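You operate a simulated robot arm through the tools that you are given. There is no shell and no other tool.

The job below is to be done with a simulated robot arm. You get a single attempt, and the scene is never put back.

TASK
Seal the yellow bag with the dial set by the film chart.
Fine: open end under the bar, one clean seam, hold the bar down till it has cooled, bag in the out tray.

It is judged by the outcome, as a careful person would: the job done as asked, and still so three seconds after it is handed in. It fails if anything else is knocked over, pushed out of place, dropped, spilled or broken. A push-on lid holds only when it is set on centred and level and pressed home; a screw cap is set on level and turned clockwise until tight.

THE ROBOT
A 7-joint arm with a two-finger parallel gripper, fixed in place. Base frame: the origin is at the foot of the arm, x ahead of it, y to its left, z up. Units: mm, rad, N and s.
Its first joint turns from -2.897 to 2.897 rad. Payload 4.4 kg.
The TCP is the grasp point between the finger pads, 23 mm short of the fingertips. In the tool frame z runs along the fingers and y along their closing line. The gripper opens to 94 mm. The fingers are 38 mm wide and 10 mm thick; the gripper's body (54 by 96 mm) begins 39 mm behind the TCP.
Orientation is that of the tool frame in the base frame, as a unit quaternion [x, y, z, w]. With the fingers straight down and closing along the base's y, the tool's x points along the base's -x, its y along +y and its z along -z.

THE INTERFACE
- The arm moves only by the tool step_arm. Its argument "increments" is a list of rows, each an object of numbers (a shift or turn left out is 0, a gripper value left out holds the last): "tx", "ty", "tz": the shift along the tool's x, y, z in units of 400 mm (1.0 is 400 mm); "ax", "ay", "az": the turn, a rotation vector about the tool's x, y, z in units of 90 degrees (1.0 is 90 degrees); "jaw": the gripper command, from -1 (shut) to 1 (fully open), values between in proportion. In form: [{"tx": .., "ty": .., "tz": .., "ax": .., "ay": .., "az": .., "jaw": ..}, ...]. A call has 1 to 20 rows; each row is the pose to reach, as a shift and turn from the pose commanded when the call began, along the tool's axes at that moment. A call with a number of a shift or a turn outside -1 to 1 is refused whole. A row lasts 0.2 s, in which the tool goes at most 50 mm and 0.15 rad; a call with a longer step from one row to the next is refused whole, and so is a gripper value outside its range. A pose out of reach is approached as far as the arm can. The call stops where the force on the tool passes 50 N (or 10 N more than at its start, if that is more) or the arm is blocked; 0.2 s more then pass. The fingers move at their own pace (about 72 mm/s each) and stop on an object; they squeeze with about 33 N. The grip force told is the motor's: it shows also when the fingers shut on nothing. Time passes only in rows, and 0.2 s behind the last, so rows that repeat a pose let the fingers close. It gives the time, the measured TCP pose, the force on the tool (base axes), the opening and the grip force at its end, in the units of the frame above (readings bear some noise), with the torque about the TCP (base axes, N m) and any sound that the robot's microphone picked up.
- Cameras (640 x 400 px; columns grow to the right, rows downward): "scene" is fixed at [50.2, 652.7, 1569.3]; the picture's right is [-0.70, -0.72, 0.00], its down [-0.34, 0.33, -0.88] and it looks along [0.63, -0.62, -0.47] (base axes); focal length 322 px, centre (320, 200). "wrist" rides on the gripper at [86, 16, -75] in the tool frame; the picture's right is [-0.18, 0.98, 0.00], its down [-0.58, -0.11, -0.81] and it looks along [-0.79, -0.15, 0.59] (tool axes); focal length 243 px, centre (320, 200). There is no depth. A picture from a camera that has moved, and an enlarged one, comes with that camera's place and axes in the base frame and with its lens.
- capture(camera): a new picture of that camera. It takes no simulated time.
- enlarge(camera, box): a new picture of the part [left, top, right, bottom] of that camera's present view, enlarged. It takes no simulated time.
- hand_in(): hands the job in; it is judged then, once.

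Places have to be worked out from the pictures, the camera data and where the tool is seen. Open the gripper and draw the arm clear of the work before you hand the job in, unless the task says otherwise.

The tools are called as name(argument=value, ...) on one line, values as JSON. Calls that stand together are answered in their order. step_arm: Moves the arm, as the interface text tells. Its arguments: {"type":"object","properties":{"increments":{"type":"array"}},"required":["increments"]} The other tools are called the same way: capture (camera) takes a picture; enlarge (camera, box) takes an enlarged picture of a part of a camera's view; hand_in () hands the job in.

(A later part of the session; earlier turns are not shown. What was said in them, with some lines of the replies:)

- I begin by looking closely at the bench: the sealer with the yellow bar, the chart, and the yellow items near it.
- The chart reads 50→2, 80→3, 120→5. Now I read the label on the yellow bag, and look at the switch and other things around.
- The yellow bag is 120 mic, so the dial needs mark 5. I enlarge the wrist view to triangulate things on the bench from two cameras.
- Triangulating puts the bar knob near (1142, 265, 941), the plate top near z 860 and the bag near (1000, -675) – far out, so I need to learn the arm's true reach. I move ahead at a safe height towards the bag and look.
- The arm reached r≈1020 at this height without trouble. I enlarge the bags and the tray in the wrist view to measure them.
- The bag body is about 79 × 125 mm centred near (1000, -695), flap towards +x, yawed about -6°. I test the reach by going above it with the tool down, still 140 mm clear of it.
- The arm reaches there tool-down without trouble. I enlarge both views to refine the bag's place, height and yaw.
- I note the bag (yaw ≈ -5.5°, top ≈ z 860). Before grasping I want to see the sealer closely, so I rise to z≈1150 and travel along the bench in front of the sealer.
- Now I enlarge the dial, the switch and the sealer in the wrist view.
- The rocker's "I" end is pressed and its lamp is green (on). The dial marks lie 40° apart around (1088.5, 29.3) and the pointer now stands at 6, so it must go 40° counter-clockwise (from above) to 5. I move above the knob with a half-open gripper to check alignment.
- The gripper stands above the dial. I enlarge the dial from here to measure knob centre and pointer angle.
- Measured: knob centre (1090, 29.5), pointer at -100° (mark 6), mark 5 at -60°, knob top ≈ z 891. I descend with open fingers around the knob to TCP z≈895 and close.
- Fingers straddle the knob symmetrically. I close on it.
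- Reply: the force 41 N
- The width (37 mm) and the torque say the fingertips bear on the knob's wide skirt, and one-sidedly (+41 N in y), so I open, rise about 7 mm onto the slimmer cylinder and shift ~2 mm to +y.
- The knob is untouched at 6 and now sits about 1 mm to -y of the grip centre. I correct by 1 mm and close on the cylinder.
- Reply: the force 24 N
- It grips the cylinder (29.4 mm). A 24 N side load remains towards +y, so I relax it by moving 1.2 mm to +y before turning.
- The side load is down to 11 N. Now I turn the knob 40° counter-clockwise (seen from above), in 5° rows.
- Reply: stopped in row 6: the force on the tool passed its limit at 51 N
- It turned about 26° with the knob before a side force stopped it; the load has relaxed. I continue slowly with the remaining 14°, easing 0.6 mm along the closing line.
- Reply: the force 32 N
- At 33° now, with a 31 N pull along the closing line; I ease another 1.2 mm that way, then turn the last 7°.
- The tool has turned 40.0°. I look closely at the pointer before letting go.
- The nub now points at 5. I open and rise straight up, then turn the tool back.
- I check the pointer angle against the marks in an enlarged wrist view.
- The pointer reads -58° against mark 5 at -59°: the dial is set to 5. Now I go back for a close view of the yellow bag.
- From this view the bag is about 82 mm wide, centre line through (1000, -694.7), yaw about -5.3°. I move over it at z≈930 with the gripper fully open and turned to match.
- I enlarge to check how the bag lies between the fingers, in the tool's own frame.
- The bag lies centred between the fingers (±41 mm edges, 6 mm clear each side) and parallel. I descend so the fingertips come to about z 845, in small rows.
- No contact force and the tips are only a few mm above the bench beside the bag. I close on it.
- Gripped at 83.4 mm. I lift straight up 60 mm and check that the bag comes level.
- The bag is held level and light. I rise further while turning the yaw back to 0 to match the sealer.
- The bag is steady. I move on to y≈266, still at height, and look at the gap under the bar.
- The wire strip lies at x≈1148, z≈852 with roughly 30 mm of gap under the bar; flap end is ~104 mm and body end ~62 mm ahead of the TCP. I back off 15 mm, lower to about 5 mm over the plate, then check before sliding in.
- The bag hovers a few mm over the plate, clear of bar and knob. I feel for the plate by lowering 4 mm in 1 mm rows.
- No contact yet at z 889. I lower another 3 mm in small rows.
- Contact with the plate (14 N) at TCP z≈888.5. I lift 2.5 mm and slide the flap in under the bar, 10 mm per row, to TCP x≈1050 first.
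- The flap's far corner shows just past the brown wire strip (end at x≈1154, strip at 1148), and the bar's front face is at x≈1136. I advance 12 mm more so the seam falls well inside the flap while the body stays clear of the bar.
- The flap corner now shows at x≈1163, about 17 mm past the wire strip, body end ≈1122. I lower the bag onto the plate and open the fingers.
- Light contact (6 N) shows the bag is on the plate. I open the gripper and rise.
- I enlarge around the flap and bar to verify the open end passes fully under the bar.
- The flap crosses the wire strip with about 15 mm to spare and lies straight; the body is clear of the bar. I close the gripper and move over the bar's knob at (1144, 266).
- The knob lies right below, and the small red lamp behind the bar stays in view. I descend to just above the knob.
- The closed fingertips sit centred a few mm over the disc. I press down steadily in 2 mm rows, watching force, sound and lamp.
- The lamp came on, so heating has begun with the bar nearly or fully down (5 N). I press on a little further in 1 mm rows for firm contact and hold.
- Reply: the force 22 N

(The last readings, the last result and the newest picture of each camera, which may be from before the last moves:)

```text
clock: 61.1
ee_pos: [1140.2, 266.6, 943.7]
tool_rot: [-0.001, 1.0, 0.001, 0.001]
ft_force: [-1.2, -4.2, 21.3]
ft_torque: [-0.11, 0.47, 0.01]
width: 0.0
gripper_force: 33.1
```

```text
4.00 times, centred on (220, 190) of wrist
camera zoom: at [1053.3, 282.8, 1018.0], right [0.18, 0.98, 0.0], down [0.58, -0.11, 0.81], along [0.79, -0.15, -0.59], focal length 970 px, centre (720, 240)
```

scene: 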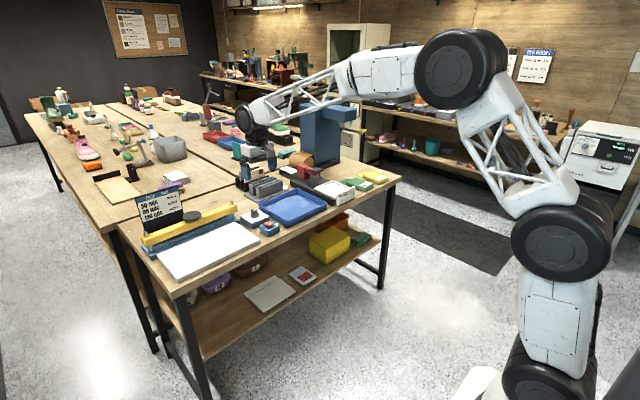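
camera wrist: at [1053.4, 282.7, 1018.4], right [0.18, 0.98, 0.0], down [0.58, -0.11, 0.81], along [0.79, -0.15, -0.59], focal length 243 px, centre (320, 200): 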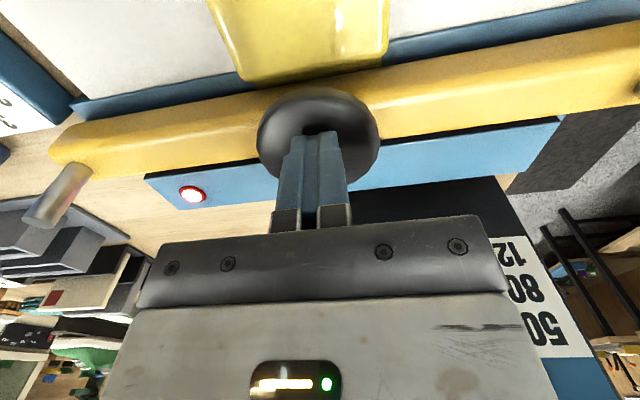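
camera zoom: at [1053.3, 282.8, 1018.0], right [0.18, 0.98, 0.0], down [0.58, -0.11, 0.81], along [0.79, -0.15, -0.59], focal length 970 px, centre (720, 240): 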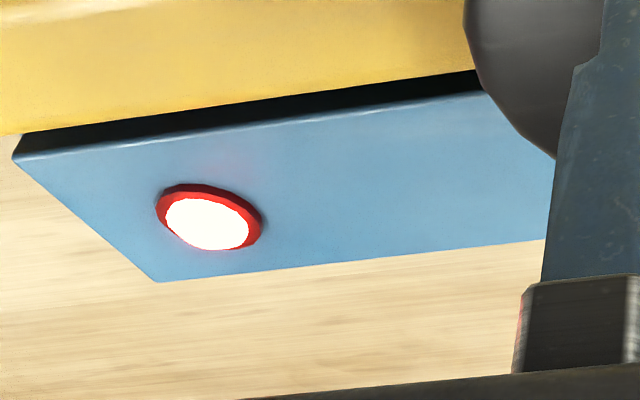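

21 N and no further travel: the bar is fully down with the lamp lit. I hold still and keep watching the lamp.

step_arm(increments=[{"jaw": -1}, {"jaw": -1}, {"jaw": -1}])

enlarge(camera="wrist", box=[140, 140, 300, 240])

step_arm(increments=[{"jaw": -1}, {"jaw": -1}, {"jaw": -1}])

enlarge(camera="wrist", box=[140, 140, 300, 240])

```text
clock: 61.9
ee_pos: [1140.7, 266.7, 943.9]
tool_rot: [-0.001, 1.0, 0.001, 0.001]
ft_force: [3.6, -3.1, 30.9]
ft_torque: [-0.11, 0.41, 0.07]
width: 0.0
gripper_force: 33.2
```

```text
4.00 times, centred on (220, 190) of wrist
camera zoom: at [1053.3, 282.8, 1017.9], right [0.18, 0.98, 0.0], down [0.58, -0.11, 0.81], along [0.79, -0.15, -0.59], focal length 970 px, centre (720, 240)
```

zoom: 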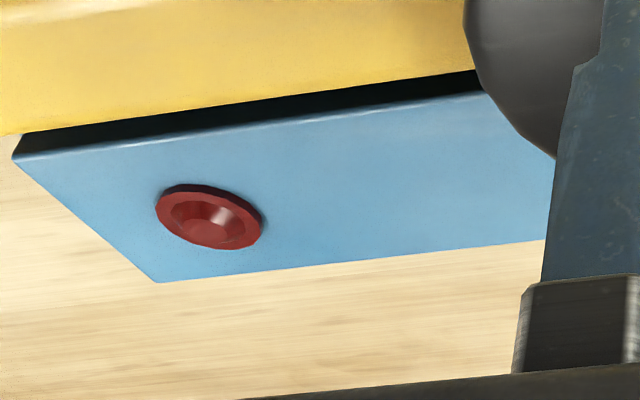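

```text
clock: 62.7
ee_pos: [1140.0, 266.6, 943.0]
tool_rot: [0.0, 1.0, 0.001, 0.001]
ft_force: [9.6, -2.5, 38.6]
ft_torque: [-0.06, 0.29, 0.07]
width: 0.1
gripper_force: 32.7
```

```text
4.00 times, centred on (220, 190) of wrist
camera zoom: at [1053.3, 282.8, 1017.8], right [0.18, 0.98, 0.0], down [0.58, -0.11, 0.81], along [0.79, -0.15, -0.59], focal length 970 px, centre (720, 240)
```

zoom: 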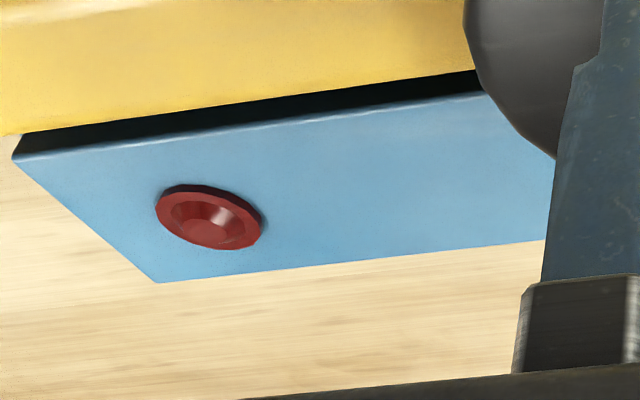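

The lamp went out (heating over) at about 61.5 s; now it must cool under the bar. The press force creeps up, so I ease 0.5 mm of command and keep holding.

step_arm(increments=[{"tz": -0.001, "jaw": -1}, {"tz": -0.001, "jaw": -1}, {"tz": -0.001, "jaw": -1}, {"tz": -0.001, "jaw": -1}, {"tz": -0.001, "jaw": -1}])

enlarge(camera="scene", box=[130, 180, 258, 260])

```text
clock: 63.9
ee_pos: [1139.0, 266.9, 942.5]
tool_rot: [-0.001, 1.0, 0.0, 0.0]
ft_force: [22.7, 2.4, 42.8]
ft_torque: [0.05, -0.17, -0.06]
width: 0.2
gripper_force: 33.1
```

```text
5.00 times, centred on (194, 220) of scene
camera zoom: at [50.2, 652.7, 1569.3], right [-0.7, -0.72, 0.0], down [-0.34, 0.33, -0.88], along [0.63, -0.62, -0.47], focal length 1610 px, centre (950, 100)
```

zoom: 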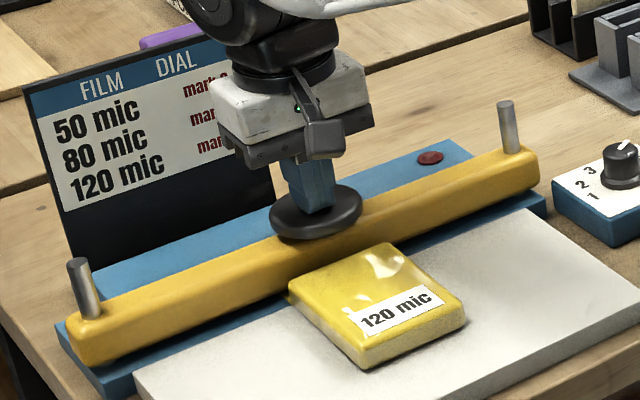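

Force has crept to 43 N down and 23 N sideways, so I ease the command by 1 mm – the bar stays pressed – and read again.

step_arm(increments=[{"tz": -0.00125, "jaw": -1}, {"tz": -0.0025, "jaw": -1}])

```text
clock: 64.5
ee_pos: [1140.1, 266.1, 944.7]
tool_rot: [-0.001, 1.0, 0.0, 0.0]
ft_force: [20.0, 1.9, 38.9]
ft_torque: [0.06, -0.49, 0.06]
width: 0.0
gripper_force: 33.0
```

Still firmly down at 39 N. I ease another 0.6 mm and hold on for cooling.

step_arm(increments=[{"tz": -0.0015, "jaw": -1}, {"tz": -0.0015, "jaw": -1}, {"tz": -0.0015, "jaw": -1}, {"tz": -0.0015, "jaw": -1}])

enlarge(camera="scene", box=[130, 180, 258, 260])

```text
clock: 65.5
ee_pos: [1140.7, 266.4, 944.8]
tool_rot: [-0.001, 1.0, 0.0, 0.0]
ft_force: [1.9, -0.9, 29.8]
ft_torque: [-0.02, -0.38, -0.01]
width: 0.1
gripper_force: 32.6
```

```text
5.00 times, centred on (194, 220) of scene
camera zoom: at [50.2, 652.7, 1569.3], right [-0.7, -0.72, 0.0], down [-0.34, 0.33, -0.88], along [0.63, -0.62, -0.47], focal length 1610 px, centre (950, 100)
```

zoom: 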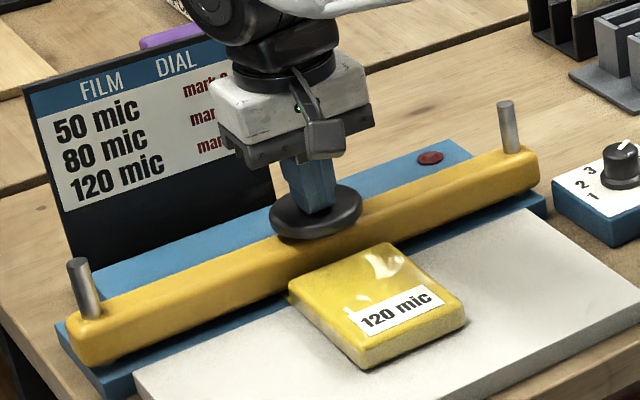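

Force is now falling (30 N), so I give back 0.5 mm to keep the bar pressed, and hold.

step_arm(increments=[{"tz": 0.0012, "jaw": -1}, {"tz": 0.0012, "jaw": -1}, {"tz": 0.0012, "jaw": -1}, {"tz": 0.0012, "jaw": -1}])

step_arm(increments=[{"jaw": -1}, {"jaw": -1}, {"jaw": -1}, {"jaw": -1}])

```text
clock: 66.5
ee_pos: [1141.3, 265.1, 943.7]
tool_rot: [0.0, 1.0, -0.001, 0.0]
ft_force: [-12.9, -6.8, 28.3]
ft_torque: [-0.16, 0.27, -0.02]
width: 0.0
gripper_force: 33.0
```

```text
clock: 67.5
ee_pos: [1140.0, 267.3, 943.1]
tool_rot: [-0.001, 1.0, 0.0, 0.0]
ft_force: [-11.4, -7.0, 25.4]
ft_torque: [-0.16, 0.28, -0.04]
width: 0.1
gripper_force: 33.1
```

Stable at about 25 N. I go on holding a few more seconds so the seam is surely cool, and check the lamp.

step_arm(increments=[{"tz": 0.0005, "jaw": -1}, {"tz": 0.0005, "jaw": -1}, {"tz": 0.0005, "jaw": -1}, {"tz": 0.0005, "jaw": -1}, {"tz": 0.0005, "jaw": -1}, {"tz": 0.0005, "jaw": -1}])

step_arm(increments=[{"jaw": -1}, {"jaw": -1}, {"jaw": -1}, {"jaw": -1}, {"jaw": -1}, {"jaw": -1}])

step_arm(increments=[{"jaw": -1}, {"jaw": -1}, {"jaw": -1}, {"jaw": -1}, {"jaw": -1}, {"jaw": -1}])

enlarge(camera="scene", box=[130, 180, 258, 260])

capture(camera="wrist")

```text
clock: 68.9
ee_pos: [1141.1, 266.4, 943.7]
tool_rot: [-0.001, 1.0, 0.0, 0.0]
ft_force: [6.5, -6.1, 19.6]
ft_torque: [-0.14, -0.12, -0.07]
width: 0.1
gripper_force: 32.8
```

```text
clock: 70.3
ee_pos: [1140.2, 267.2, 941.9]
tool_rot: [-0.001, 1.0, 0.0, 0.0]
ft_force: [8.1, -7.6, 20.2]
ft_torque: [-0.17, -0.21, -0.01]
width: 0.0
gripper_force: 32.9
```

```text
clock: 71.7
ee_pos: [1139.7, 266.8, 944.2]
tool_rot: [0.0, 1.0, 0.0, 0.0]
ft_force: [5.3, -6.6, 19.9]
ft_torque: [-0.16, -0.14, 0.01]
width: 0.1
gripper_force: 33.1
```

```text
5.00 times, centred on (194, 220) of scene
camera zoom: at [50.2, 652.7, 1569.3], right [-0.7, -0.72, 0.0], down [-0.34, 0.33, -0.88], along [0.63, -0.62, -0.47], focal length 1610 px, centre (950, 100)
```

zoom: 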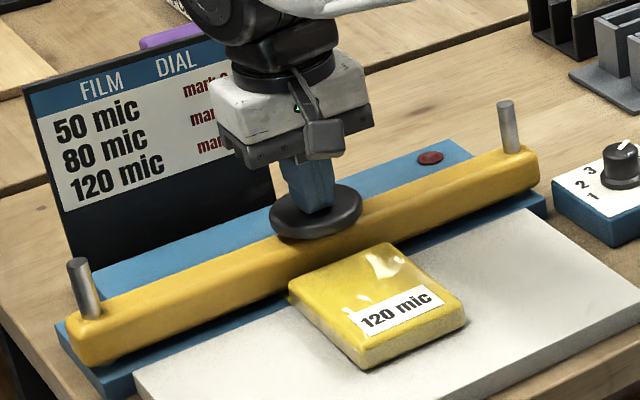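

```text
taken
camera wrist: at [1052.9, 283.1, 1018.1], right [0.18, 0.98, 0.0], down [0.58, -0.11, 0.81], along [0.79, -0.15, -0.59], focal length 243 px, centre (320, 200)
```

wrist: 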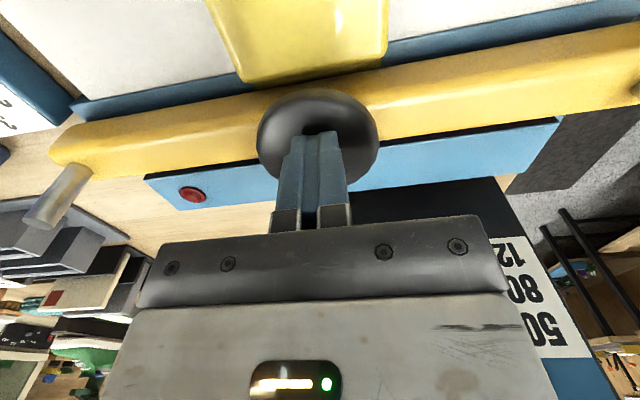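

Ten seconds have passed since the lamp went out, bar still fully down at a steady 20 N. I hold another five seconds for good measure, as there is no explicit "cool" sign.

step_arm(increments=[{"jaw": -1}, {"jaw": -1}, {"jaw": -1}, {"jaw": -1}, {"jaw": -1}, {"jaw": -1}, {"jaw": -1}, {"jaw": -1}, {"jaw": -1}, {"jaw": -1}, {"jaw": -1}, {"jaw": -1}, {"jaw": -1}])

step_arm(increments=[{"jaw": -1}, {"jaw": -1}, {"jaw": -1}, {"jaw": -1}, {"jaw": -1}, {"jaw": -1}, {"jaw": -1}, {"jaw": -1}, {"jaw": -1}, {"jaw": -1}, {"jaw": -1}, {"jaw": -1}, {"jaw": -1}])

enlarge(camera="wrist", box=[140, 60, 460, 260])

```text
clock: 74.5
ee_pos: [1140.2, 266.7, 944.3]
tool_rot: [0.0, 1.0, -0.001, 0.0]
ft_force: [2.2, -5.1, 18.7]
ft_torque: [-0.11, -0.07, -0.08]
width: 0.0
gripper_force: 32.9
```

```text
clock: 77.3
ee_pos: [1140.2, 268.0, 944.4]
tool_rot: [-0.001, 1.0, 0.0, 0.0]
ft_force: [-0.5, -2.8, 18.4]
ft_torque: [-0.07, -0.04, -0.02]
width: 0.1
gripper_force: 32.9
```

```text
2.00 times, centred on (300, 160) of wrist
camera zoom: at [1052.9, 283.1, 1018.1], right [0.18, 0.98, 0.0], down [0.58, -0.11, 0.81], along [0.79, -0.15, -0.59], focal length 485 px, centre (360, 280)
```

zoom: 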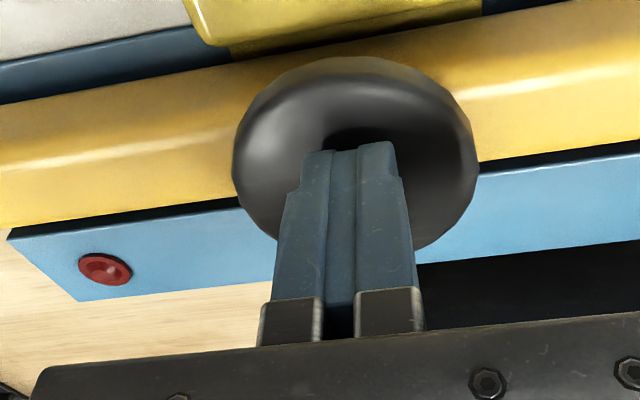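

Nearly 16 s of cooling under pressure. I now rise straight up slowly and let the bar spring back.

step_arm(increments=[{"tz": -0.01, "jaw": -1}, {"tz": -0.02, "jaw": -1}, {"tz": -0.03, "jaw": -1}, {"tz": -0.045, "jaw": -1}, {"tz": -0.06, "jaw": -1}, {"tz": -0.09, "jaw": -1}, {"tz": -0.14, "jaw": -1}, {"tz": -0.16, "jaw": -1}, {"tz": -0.16, "jaw": -1}])

capture(camera="wrist")

enlarge(camera="scene", box=[140, 190, 252, 260])

```text
clock: 79.3
ee_pos: [1141.0, 266.1, 1005.9]
tool_rot: [-0.001, 1.0, 0.0, 0.001]
ft_force: [0.3, 0.1, 0.1]
ft_torque: [-0.01, -0.03, -0.01]
width: 0.2
gripper_force: 33.0
```

```text
taken
camera wrist: at [1053.2, 282.3, 1080.7], right [0.18, 0.98, 0.0], down [0.58, -0.11, 0.81], along [0.79, -0.15, -0.59], focal length 243 px, centre (320, 200)
```

wrist: 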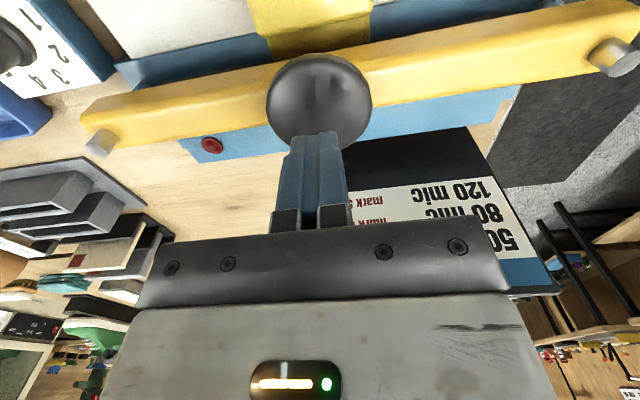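

```text
5.71 times, centred on (196, 225) of scene
camera zoom: at [50.2, 652.7, 1569.3], right [-0.7, -0.72, 0.0], down [-0.34, 0.33, -0.88], along [0.63, -0.62, -0.47], focal length 1840 px, centre (1029, 57)
```

zoom: 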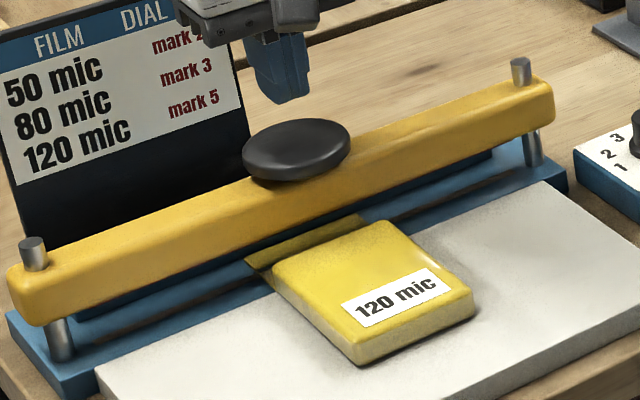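

The bar sprang back up and the bag hasn't moved. I go back above the bag, open the gripper, and inspect the seam and alignment.

step_arm(increments=[{"tx": 0.06, "jaw": -1}, {"tx": 0.12, "jaw": -1}, {"tx": 0.17, "jaw": -1}, {"tx": 0.1965, "jaw": 0}, {"tx": 0.1965, "jaw": 1}, {"tx": 0.1965, "jaw": 1}, {"tx": 0.1965, "jaw": 1}])

enlarge(camera="wrist", box=[240, 0, 432, 120])

enlarge(camera="wrist", box=[270, 110, 398, 190])

enlarge(camera="scene", box=[176, 215, 224, 245])

```text
clock: 80.9
ee_pos: [1061.3, 267.2, 1006.1]
tool_rot: [-0.002, 1.0, -0.001, 0.0]
ft_force: [0.8, -0.1, 0.5]
ft_torque: [-0.01, -0.02, 0.0]
width: 93.7
gripper_force: 0.0
```

```text
3.33 times, centred on (336, 60) of wrist
camera zoom: at [974.1, 283.0, 1081.1], right [0.18, 0.98, 0.0], down [0.58, -0.11, 0.81], along [0.79, -0.15, -0.59], focal length 809 px, centre (267, 667)
```

zoom: 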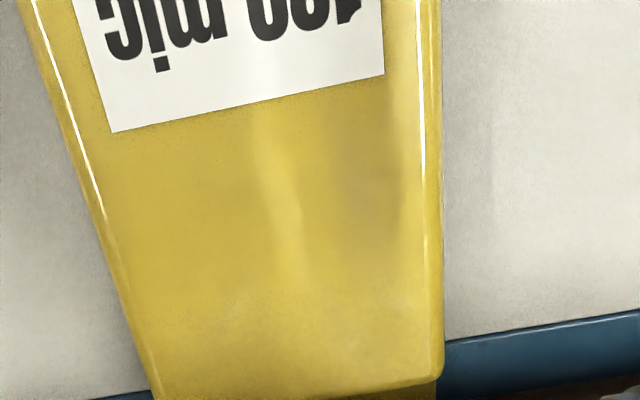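

```text
5.00 times, centred on (334, 150) of wrist
camera zoom: at [974.1, 283.0, 1081.1], right [0.18, 0.98, 0.0], down [0.58, -0.11, 0.81], along [0.79, -0.15, -0.59], focal length 1213 px, centre (250, 450)
```

zoom: 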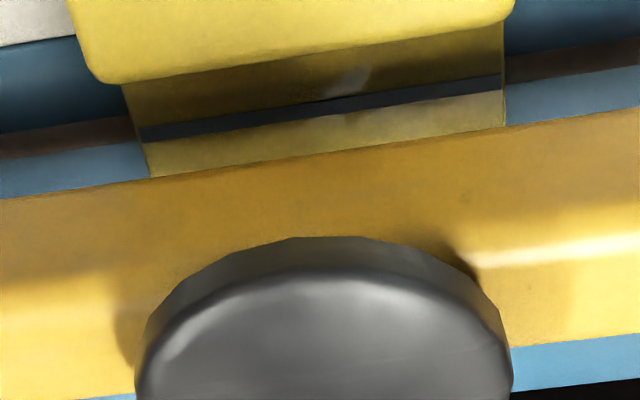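

```text
13.33 times, centred on (200, 230) of scene
camera zoom: at [50.2, 652.7, 1569.3], right [-0.7, -0.72, 0.0], down [-0.34, 0.33, -0.88], along [0.63, -0.62, -0.47], focal length 4293 px, centre (1920, -200)
```

zoom: 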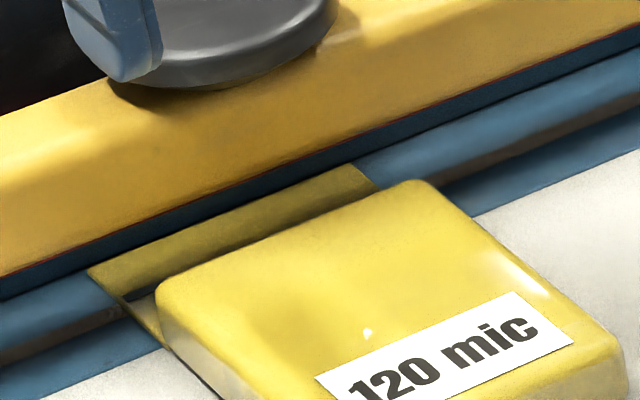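

A clean dark seam runs straight across the full flap. The bag is centred between the fingers, so I descend around it to the same grip height.

step_arm(increments=[{"tz": 0.05, "jaw": 1}, {"tz": 0.11, "jaw": 1}, {"tz": 0.17, "jaw": 1}, {"tz": 0.22, "jaw": 1}, {"tz": 0.26, "jaw": 1}, {"tz": 0.28, "jaw": 1}, {"tz": 0.291, "jaw": 1}, {"tz": 0.291, "jaw": 1}])

capture(camera="wrist")

```text
clock: 82.7
ee_pos: [1062.4, 266.8, 890.8]
tool_rot: [-0.001, 1.0, 0.0, 0.001]
ft_force: [-0.7, 0.8, -0.1]
ft_torque: [-0.01, 0.03, -0.01]
width: 94.4
gripper_force: 0.2
```

```text
taken
camera wrist: at [974.6, 282.5, 965.1], right [0.18, 0.98, 0.0], down [0.58, -0.11, 0.81], along [0.79, -0.15, -0.59], focal length 243 px, centre (320, 200)
```

wrist: 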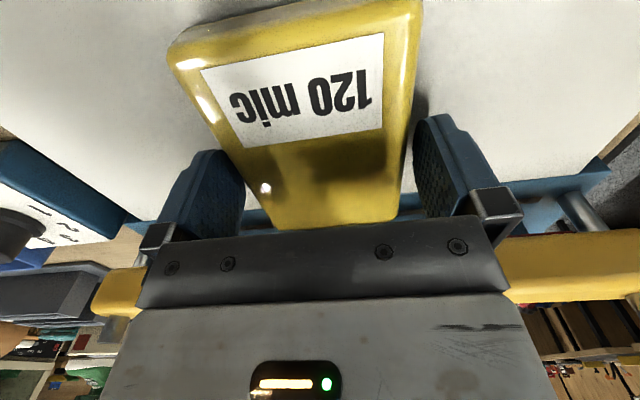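

Fingers straddle the bag without contact. I close the gripper on it.

step_arm(increments=[{"tz": 0.003, "jaw": 0.8}, {"tz": 0.003, "jaw": 0.5}, {"tz": 0.003, "jaw": -1}, {"tz": 0.003, "jaw": -1}, {"tz": 0.003, "jaw": -1}])

```text
clock: 83.9
ee_pos: [1061.5, 267.0, 889.4]
tool_rot: [-0.002, 1.0, 0.0, 0.0]
ft_force: [-0.1, 1.2, 2.4]
ft_torque: [-0.04, -0.04, 0.05]
width: 83.3
gripper_force: 33.6
```

Gripped at 83.3 mm. I lift 3 mm, draw the flap straight back out from under the bar by 78 mm, then rise.

step_arm(increments=[{"tz": -0.004, "jaw": -1}, {"tz": -0.0075, "jaw": -1}, {"tx": 0.02, "tz": -0.0075, "jaw": -1}, {"tx": 0.05, "tz": -0.0075, "jaw": -1}, {"tx": 0.08, "tz": -0.0075, "jaw": -1}, {"tx": 0.11, "tz": -0.0075, "jaw": -1}, {"tx": 0.14, "tz": -0.0075, "jaw": -1}, {"tx": 0.17, "tz": -0.0075, "jaw": -1}, {"tx": 0.195, "tz": -0.0075, "jaw": -1}, {"tx": 0.195, "tz": -0.0075, "jaw": -1}])

step_arm(increments=[{"tz": -0.03, "jaw": -1}, {"tz": -0.08, "jaw": -1}, {"tz": -0.15, "jaw": -1}, {"tz": -0.22, "jaw": -1}, {"tz": -0.27, "jaw": -1}, {"tz": -0.27, "jaw": -1}])

capture(camera="wrist")

enlarge(camera="scene", box=[140, 170, 300, 270])

```text
clock: 86.1
ee_pos: [984.9, 267.5, 891.6]
tool_rot: [0.0, 1.0, 0.001, 0.0]
ft_force: [0.3, 0.8, -0.5]
ft_torque: [-0.02, -0.01, 0.0]
width: 83.0
gripper_force: 33.5
```

```text
clock: 87.5
ee_pos: [984.9, 265.7, 999.3]
tool_rot: [-0.001, 1.0, 0.001, 0.0]
ft_force: [-0.2, 0.0, -1.1]
ft_torque: [-0.01, 0.0, -0.03]
width: 82.9
gripper_force: 33.3
```

```text
taken
camera wrist: at [897.5, 282.2, 1074.1], right [0.18, 0.98, 0.0], down [0.58, -0.11, 0.81], along [0.79, -0.15, -0.59], focal length 243 px, centre (320, 200)
```

wrist: 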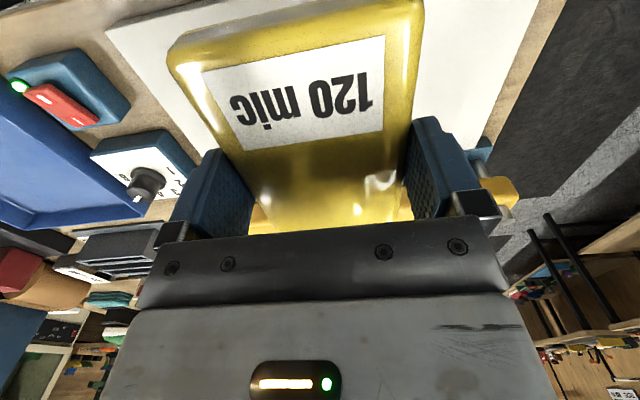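

```text
4.00 times, centred on (220, 220) of scene
camera zoom: at [50.2, 652.7, 1569.3], right [-0.7, -0.72, 0.0], down [-0.34, 0.33, -0.88], along [0.63, -0.62, -0.47], focal length 1288 px, centre (720, 120)
```

zoom: 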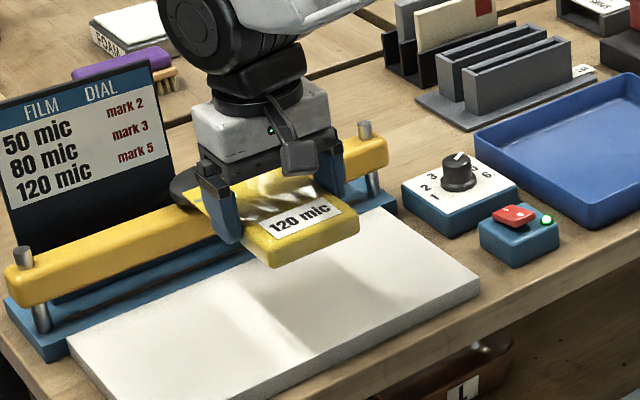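

The bag is free, held level. Now I measure the blue out tray more precisely (and look for labels) before carrying the bag there.

enlarge(camera="scene", box=[250, 180, 346, 240])

enlarge(camera="scene", box=[300, 170, 380, 220])

```text
6.67 times, centred on (298, 210) of scene
camera zoom: at [50.2, 652.7, 1569.3], right [-0.7, -0.72, 0.0], down [-0.34, 0.33, -0.88], along [0.63, -0.62, -0.47], focal length 2147 px, centre (467, 133)
```

zoom: 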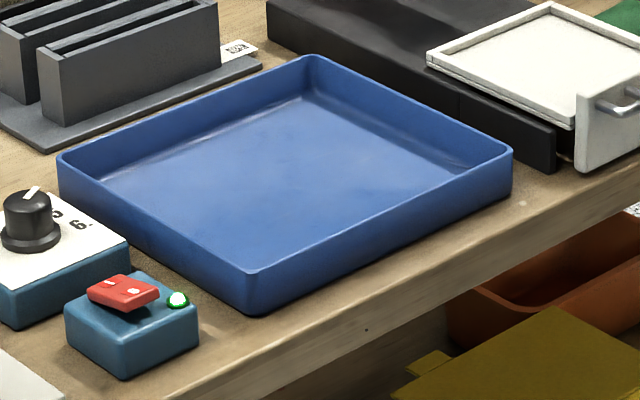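

```text
8.00 times, centred on (340, 195) of scene
camera zoom: at [50.2, 652.7, 1569.3], right [-0.7, -0.72, 0.0], down [-0.34, 0.33, -0.88], along [0.63, -0.62, -0.47], focal length 2576 px, centre (160, 240)
```

zoom: 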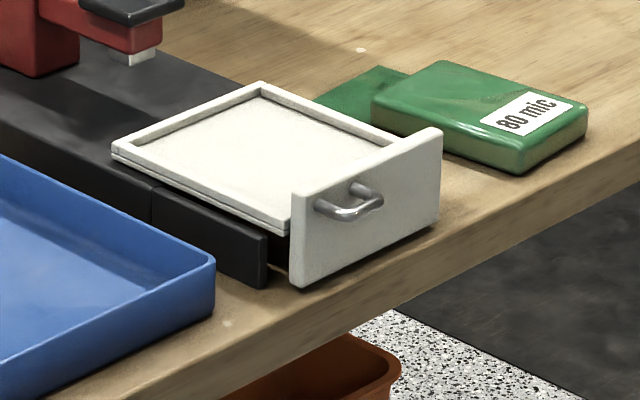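

No other tray fits the name: the white one belongs to the press slide. The blue tray's rim spans x 947–1153, y -262–-37. I carry the bag over its middle, TCP at (1027, -150).

step_arm(increments=[{"tx": 0.0, "ty": -0.05, "jaw": -1}, {"ty": -0.12, "jaw": -1}, {"ty": -0.21, "jaw": -1}, {"ty": -0.3, "jaw": -1}, {"ty": -0.39, "jaw": -1}, {"ty": -0.48, "jaw": -1}, {"ty": -0.57, "tx": -0.02, "jaw": -1}, {"ty": -0.66, "tx": -0.04, "jaw": -1}, {"ty": -0.75, "tx": -0.06, "jaw": -1}, {"ty": -0.84, "tx": -0.08, "jaw": -1}, {"ty": -0.93, "tx": -0.1, "jaw": -1}, {"ty": -1.0, "tx": -0.105, "jaw": -1}, {"ty": -1.0, "tx": -0.105, "jaw": -1}])

step_arm(increments=[{"ty": -0.02, "jaw": -1}, {"ty": -0.038, "jaw": -1}, {"ty": -0.038, "tz": 0.05, "jaw": -1}, {"ty": -0.038, "tz": 0.1, "jaw": -1}, {"ty": -0.038, "tz": 0.15, "jaw": -1}, {"ty": -0.038, "tz": 0.15, "jaw": -1}])

enlarge(camera="scene", box=[234, 160, 362, 240])

capture(camera="wrist")

```text
clock: 90.3
ee_pos: [1028.0, -133.8, 999.9]
tool_rot: [-0.001, 1.0, 0.0, -0.001]
ft_force: [-0.1, 0.5, -1.0]
ft_torque: [0.01, -0.01, 0.02]
width: 82.8
gripper_force: 33.3
```

```text
clock: 91.7
ee_pos: [1027.4, -148.9, 940.6]
tool_rot: [-0.001, 1.0, 0.0, 0.001]
ft_force: [-0.5, 0.3, -0.3]
ft_torque: [-0.01, -0.05, 0.01]
width: 83.0
gripper_force: 32.3
```

```text
5.00 times, centred on (298, 200) of scene
camera zoom: at [50.2, 652.7, 1569.3], right [-0.7, -0.72, 0.0], down [-0.34, 0.33, -0.88], along [0.63, -0.62, -0.47], focal length 1610 px, centre (430, 200)
```

zoom: 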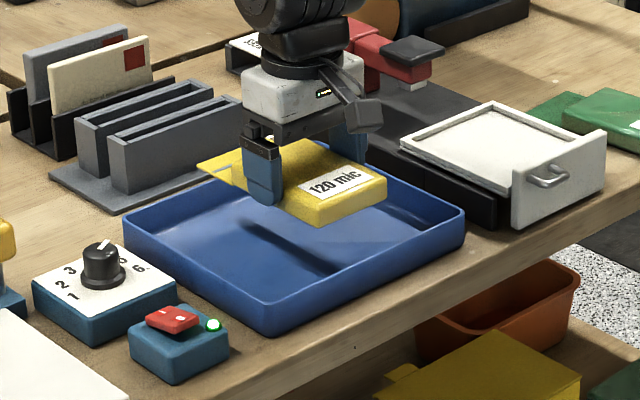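

```text
taken
camera wrist: at [939.2, -133.1, 1014.5], right [0.18, 0.98, 0.0], down [0.58, -0.11, 0.81], along [0.79, -0.15, -0.59], focal length 243 px, centre (320, 200)
```

wrist: 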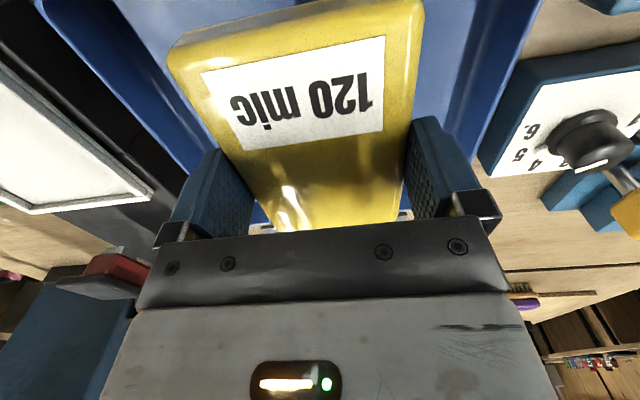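

The bag spans x 966–1126 over the tray's middle. I shift 3 mm further in and lower it to just above the tray floor.

step_arm(increments=[{"tx": -0.008, "tz": 0.03, "jaw": -1}, {"tx": -0.008, "tz": 0.07, "jaw": -1}, {"tx": -0.008, "tz": 0.11, "jaw": -1}, {"tx": -0.008, "tz": 0.135, "jaw": -1}, {"tx": -0.008, "tz": 0.15, "jaw": -1}, {"tx": -0.008, "tz": 0.15, "jaw": -1}])

enlarge(camera="scene", box=[250, 180, 346, 240])

```text
clock: 93.1
ee_pos: [1030.2, -148.7, 879.6]
tool_rot: [-0.001, 1.0, 0.0, 0.0]
ft_force: [0.4, 0.4, 0.4]
ft_torque: [0.03, -0.03, -0.03]
width: 83.0
gripper_force: 32.6
```

```text
6.67 times, centred on (298, 210) of scene
camera zoom: at [50.2, 652.7, 1569.3], right [-0.7, -0.72, 0.0], down [-0.34, 0.33, -0.88], along [0.63, -0.62, -0.47], focal length 2147 px, centre (467, 133)
```

zoom: 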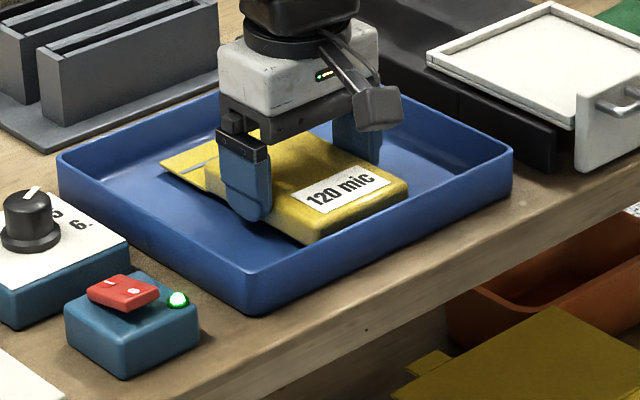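

The bag is inside the walls all round. I feel for the tray floor in 1 mm rows.

step_arm(increments=[{"tz": 0.0025, "jaw": -1}, {"tz": 0.005, "jaw": -1}, {"tz": 0.0075, "jaw": -1}, {"tz": 0.01, "jaw": -1}, {"tz": 0.01, "jaw": -1}])

```text
clock: 94.3
ee_pos: [1029.4, -148.5, 875.1]
tool_rot: [-0.001, 1.0, 0.0, 0.0]
ft_force: [0.2, 0.0, -0.2]
ft_torque: [0.02, 0.0, 0.0]
width: 82.8
gripper_force: 32.8
```

No contact yet at z 875; three more mm.

step_arm(increments=[{"tz": 0.0025, "jaw": -1}, {"tz": 0.005, "jaw": -1}, {"tz": 0.0075, "jaw": -1}, {"tz": 0.0075, "jaw": -1}])

```text
clock: 95.3
ee_pos: [1029.8, -149.1, 872.1]
tool_rot: [-0.001, 1.0, 0.0, 0.0]
ft_force: [-0.1, 0.2, -1.1]
ft_torque: [0.0, -0.01, -0.01]
width: 82.8
gripper_force: 32.5
```

Still free at z 872; two more mm, as the floor is expected near 870–872.

step_arm(increments=[{"tz": 0.0025, "jaw": -1}, {"tz": 0.005, "jaw": -1}, {"tz": 0.005, "jaw": -1}])

enlarge(camera="scene", box=[266, 190, 330, 230])

```text
clock: 96.1
ee_pos: [1029.5, -149.0, 873.4]
tool_rot: [-0.001, 1.0, 0.0, 0.001]
ft_force: [-3.5, -2.9, 19.8]
ft_torque: [0.08, 0.46, 0.03]
width: 83.0
gripper_force: 33.1
```

```text
10.00 times, centred on (298, 210) of scene
camera zoom: at [50.2, 652.7, 1569.3], right [-0.7, -0.72, 0.0], down [-0.34, 0.33, -0.88], along [0.63, -0.62, -0.47], focal length 3220 px, centre (540, 100)
```

zoom: 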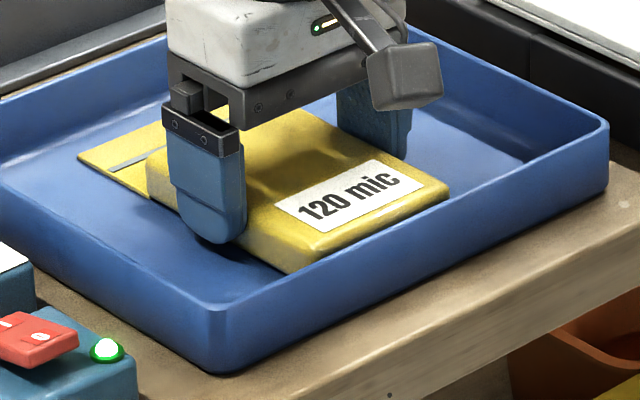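

The bag rests on the tray floor (20 N). I relax 0.8 mm, open, and rise.

step_arm(increments=[{"tz": -0.002, "jaw": -1}, {"tz": -0.002, "jaw": -0.2}, {"tz": -0.002, "jaw": 0.9}, {"tz": -0.002, "jaw": 1}, {"tz": -0.002, "jaw": 1}, {"tz": -0.002, "jaw": 1}])

step_arm(increments=[{"tz": -0.02, "jaw": 1}, {"tz": -0.06, "jaw": 1}, {"tz": -0.12, "jaw": 1}, {"tz": -0.2, "jaw": 1}, {"tz": -0.3, "jaw": 1}, {"tz": -0.4, "jaw": 1}, {"tz": -0.4, "jaw": 1}])

enlarge(camera="scene", box=[250, 180, 346, 240])

capture(camera="wrist")

```text
clock: 97.5
ee_pos: [1029.6, -148.6, 872.5]
tool_rot: [-0.001, 1.0, 0.0, 0.0]
ft_force: [-0.6, 0.4, 0.1]
ft_torque: [-0.01, 0.02, -0.03]
width: 94.1
gripper_force: 0.0
```

```text
clock: 99.1
ee_pos: [1029.5, -149.0, 1034.3]
tool_rot: [-0.001, 1.0, 0.0, 0.0]
ft_force: [-0.1, 0.0, -0.2]
ft_torque: [-0.05, 0.04, -0.05]
width: 94.0
gripper_force: 0.1
```

```text
6.67 times, centred on (298, 210) of scene
camera zoom: at [50.2, 652.7, 1569.3], right [-0.7, -0.72, 0.0], down [-0.34, 0.33, -0.88], along [0.63, -0.62, -0.47], focal length 2147 px, centre (467, 133)
```

zoom: 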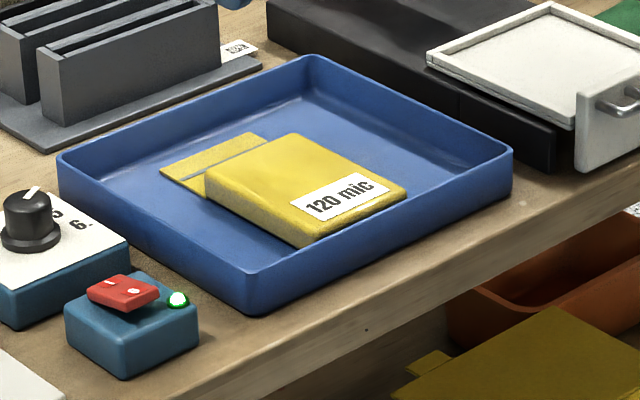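

```text
taken
camera wrist: at [942.5, -133.0, 1108.0], right [0.18, 0.98, 0.0], down [0.58, -0.11, 0.81], along [0.79, -0.15, -0.59], focal length 243 px, centre (320, 200)
```

wrist: 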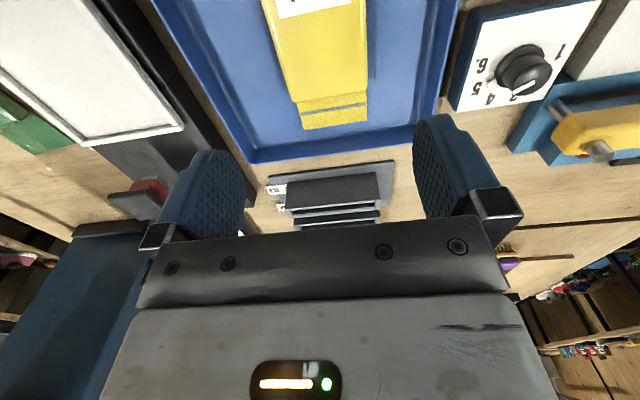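

The bag lies flat in the out tray with its seam visible. I check the seam and the dial once more, then draw the arm back.

enlarge(camera="wrist", box=[260, 60, 388, 140])

step_arm(increments=[{"tx": 0.08, "tz": -0.06, "jaw": 1}, {"tx": 0.16, "tz": -0.12, "jaw": 1}, {"tx": 0.26, "tz": -0.18, "jaw": 1}, {"tx": 0.36, "tz": -0.24, "jaw": 1}, {"tx": 0.46, "tz": -0.3, "jaw": 1}, {"tx": 0.56, "tz": -0.36, "jaw": 1}, {"tx": 0.66, "tz": -0.4, "jaw": 1}, {"tx": 0.76, "tz": -0.44, "jaw": 1}, {"tx": 0.85, "tz": -0.45, "jaw": 1}, {"tx": 0.85, "tz": -0.45, "jaw": 1}])

capture(camera="scene")

enlarge(camera="scene", box=[120, 160, 280, 260])

enlarge(camera="scene", box=[250, 150, 410, 250])

```text
5.00 times, centred on (324, 100) of wrist
camera zoom: at [942.5, -133.0, 1108.0], right [0.18, 0.98, 0.0], down [0.58, -0.11, 0.81], along [0.79, -0.15, -0.59], focal length 1213 px, centre (300, 700)
```

zoom: 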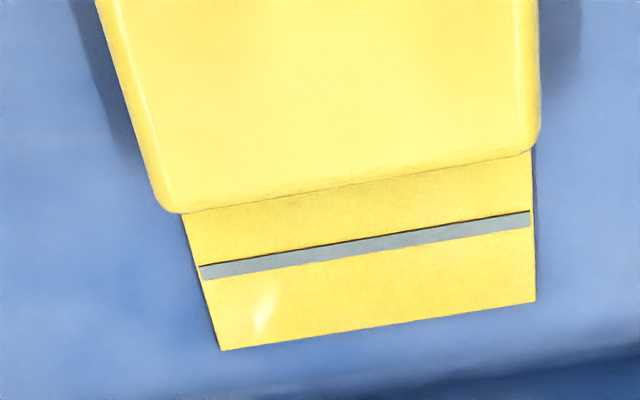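

```text
clock: 101.3
ee_pos: [690.7, -148.6, 1211.6]
tool_rot: [-0.001, 1.0, 0.0, 0.0]
ft_force: [1.0, 0.6, 0.4]
ft_torque: [0.0, 0.0, 0.03]
width: 94.1
gripper_force: 0.1
```

```text
taken
```

scene: 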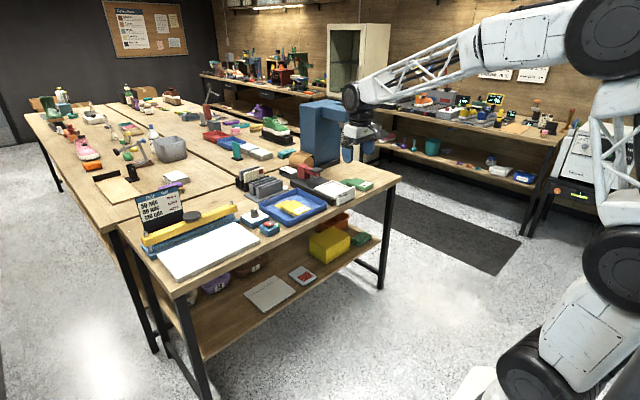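

```text
4.00 times, centred on (200, 210) of scene
camera zoom: at [50.2, 652.7, 1569.3], right [-0.7, -0.72, 0.0], down [-0.34, 0.33, -0.88], along [0.63, -0.62, -0.47], focal length 1288 px, centre (800, 160)
```

zoom: 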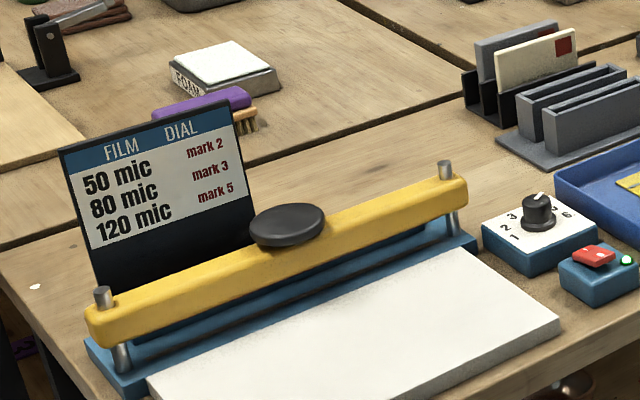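

```text
4.00 times, centred on (330, 200) of scene
camera zoom: at [50.2, 652.7, 1569.3], right [-0.7, -0.72, 0.0], down [-0.34, 0.33, -0.88], along [0.63, -0.62, -0.47], focal length 1288 px, centre (280, 200)
```

zoom: 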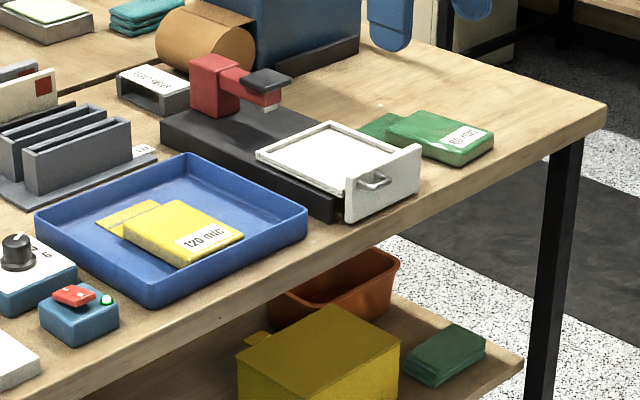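

One straight, even seam crosses the whole flap. The dial stands at 5, the bar is up, the bag lies flat in the blue out tray, nothing else has moved, and the arm is clear with the gripper open. I hand the job in.

hand_in()

```text
The job is handed in.
```

The yellow bag is sealed and lying flat in the out tray. I've handed the job in, but no result has come back yet.

- **Dial:** the bag's label reads 120 mic, which the film chart puts at mark 5. The dial was on 6, so I turned it to 5 and checked the pointer against the mark.
- **Seam:** the open end went under the bar, and I pressed the bar down once. One straight, even seam runs across the full width of the flap.
- **Cooling:** the lamp went out when heating ended, and I held the bar down for about 16 seconds after that. The sealer gives no sign when it has cooled, so I held it longer than seemed necessary.
- **Out tray:** no tray is labelled, so I took the blue one beside the sealer. The white one looks like part of the press slide.

In the last pictures nothing else on the bench had moved. The bar was back up, the gripper was open and the arm was clear.
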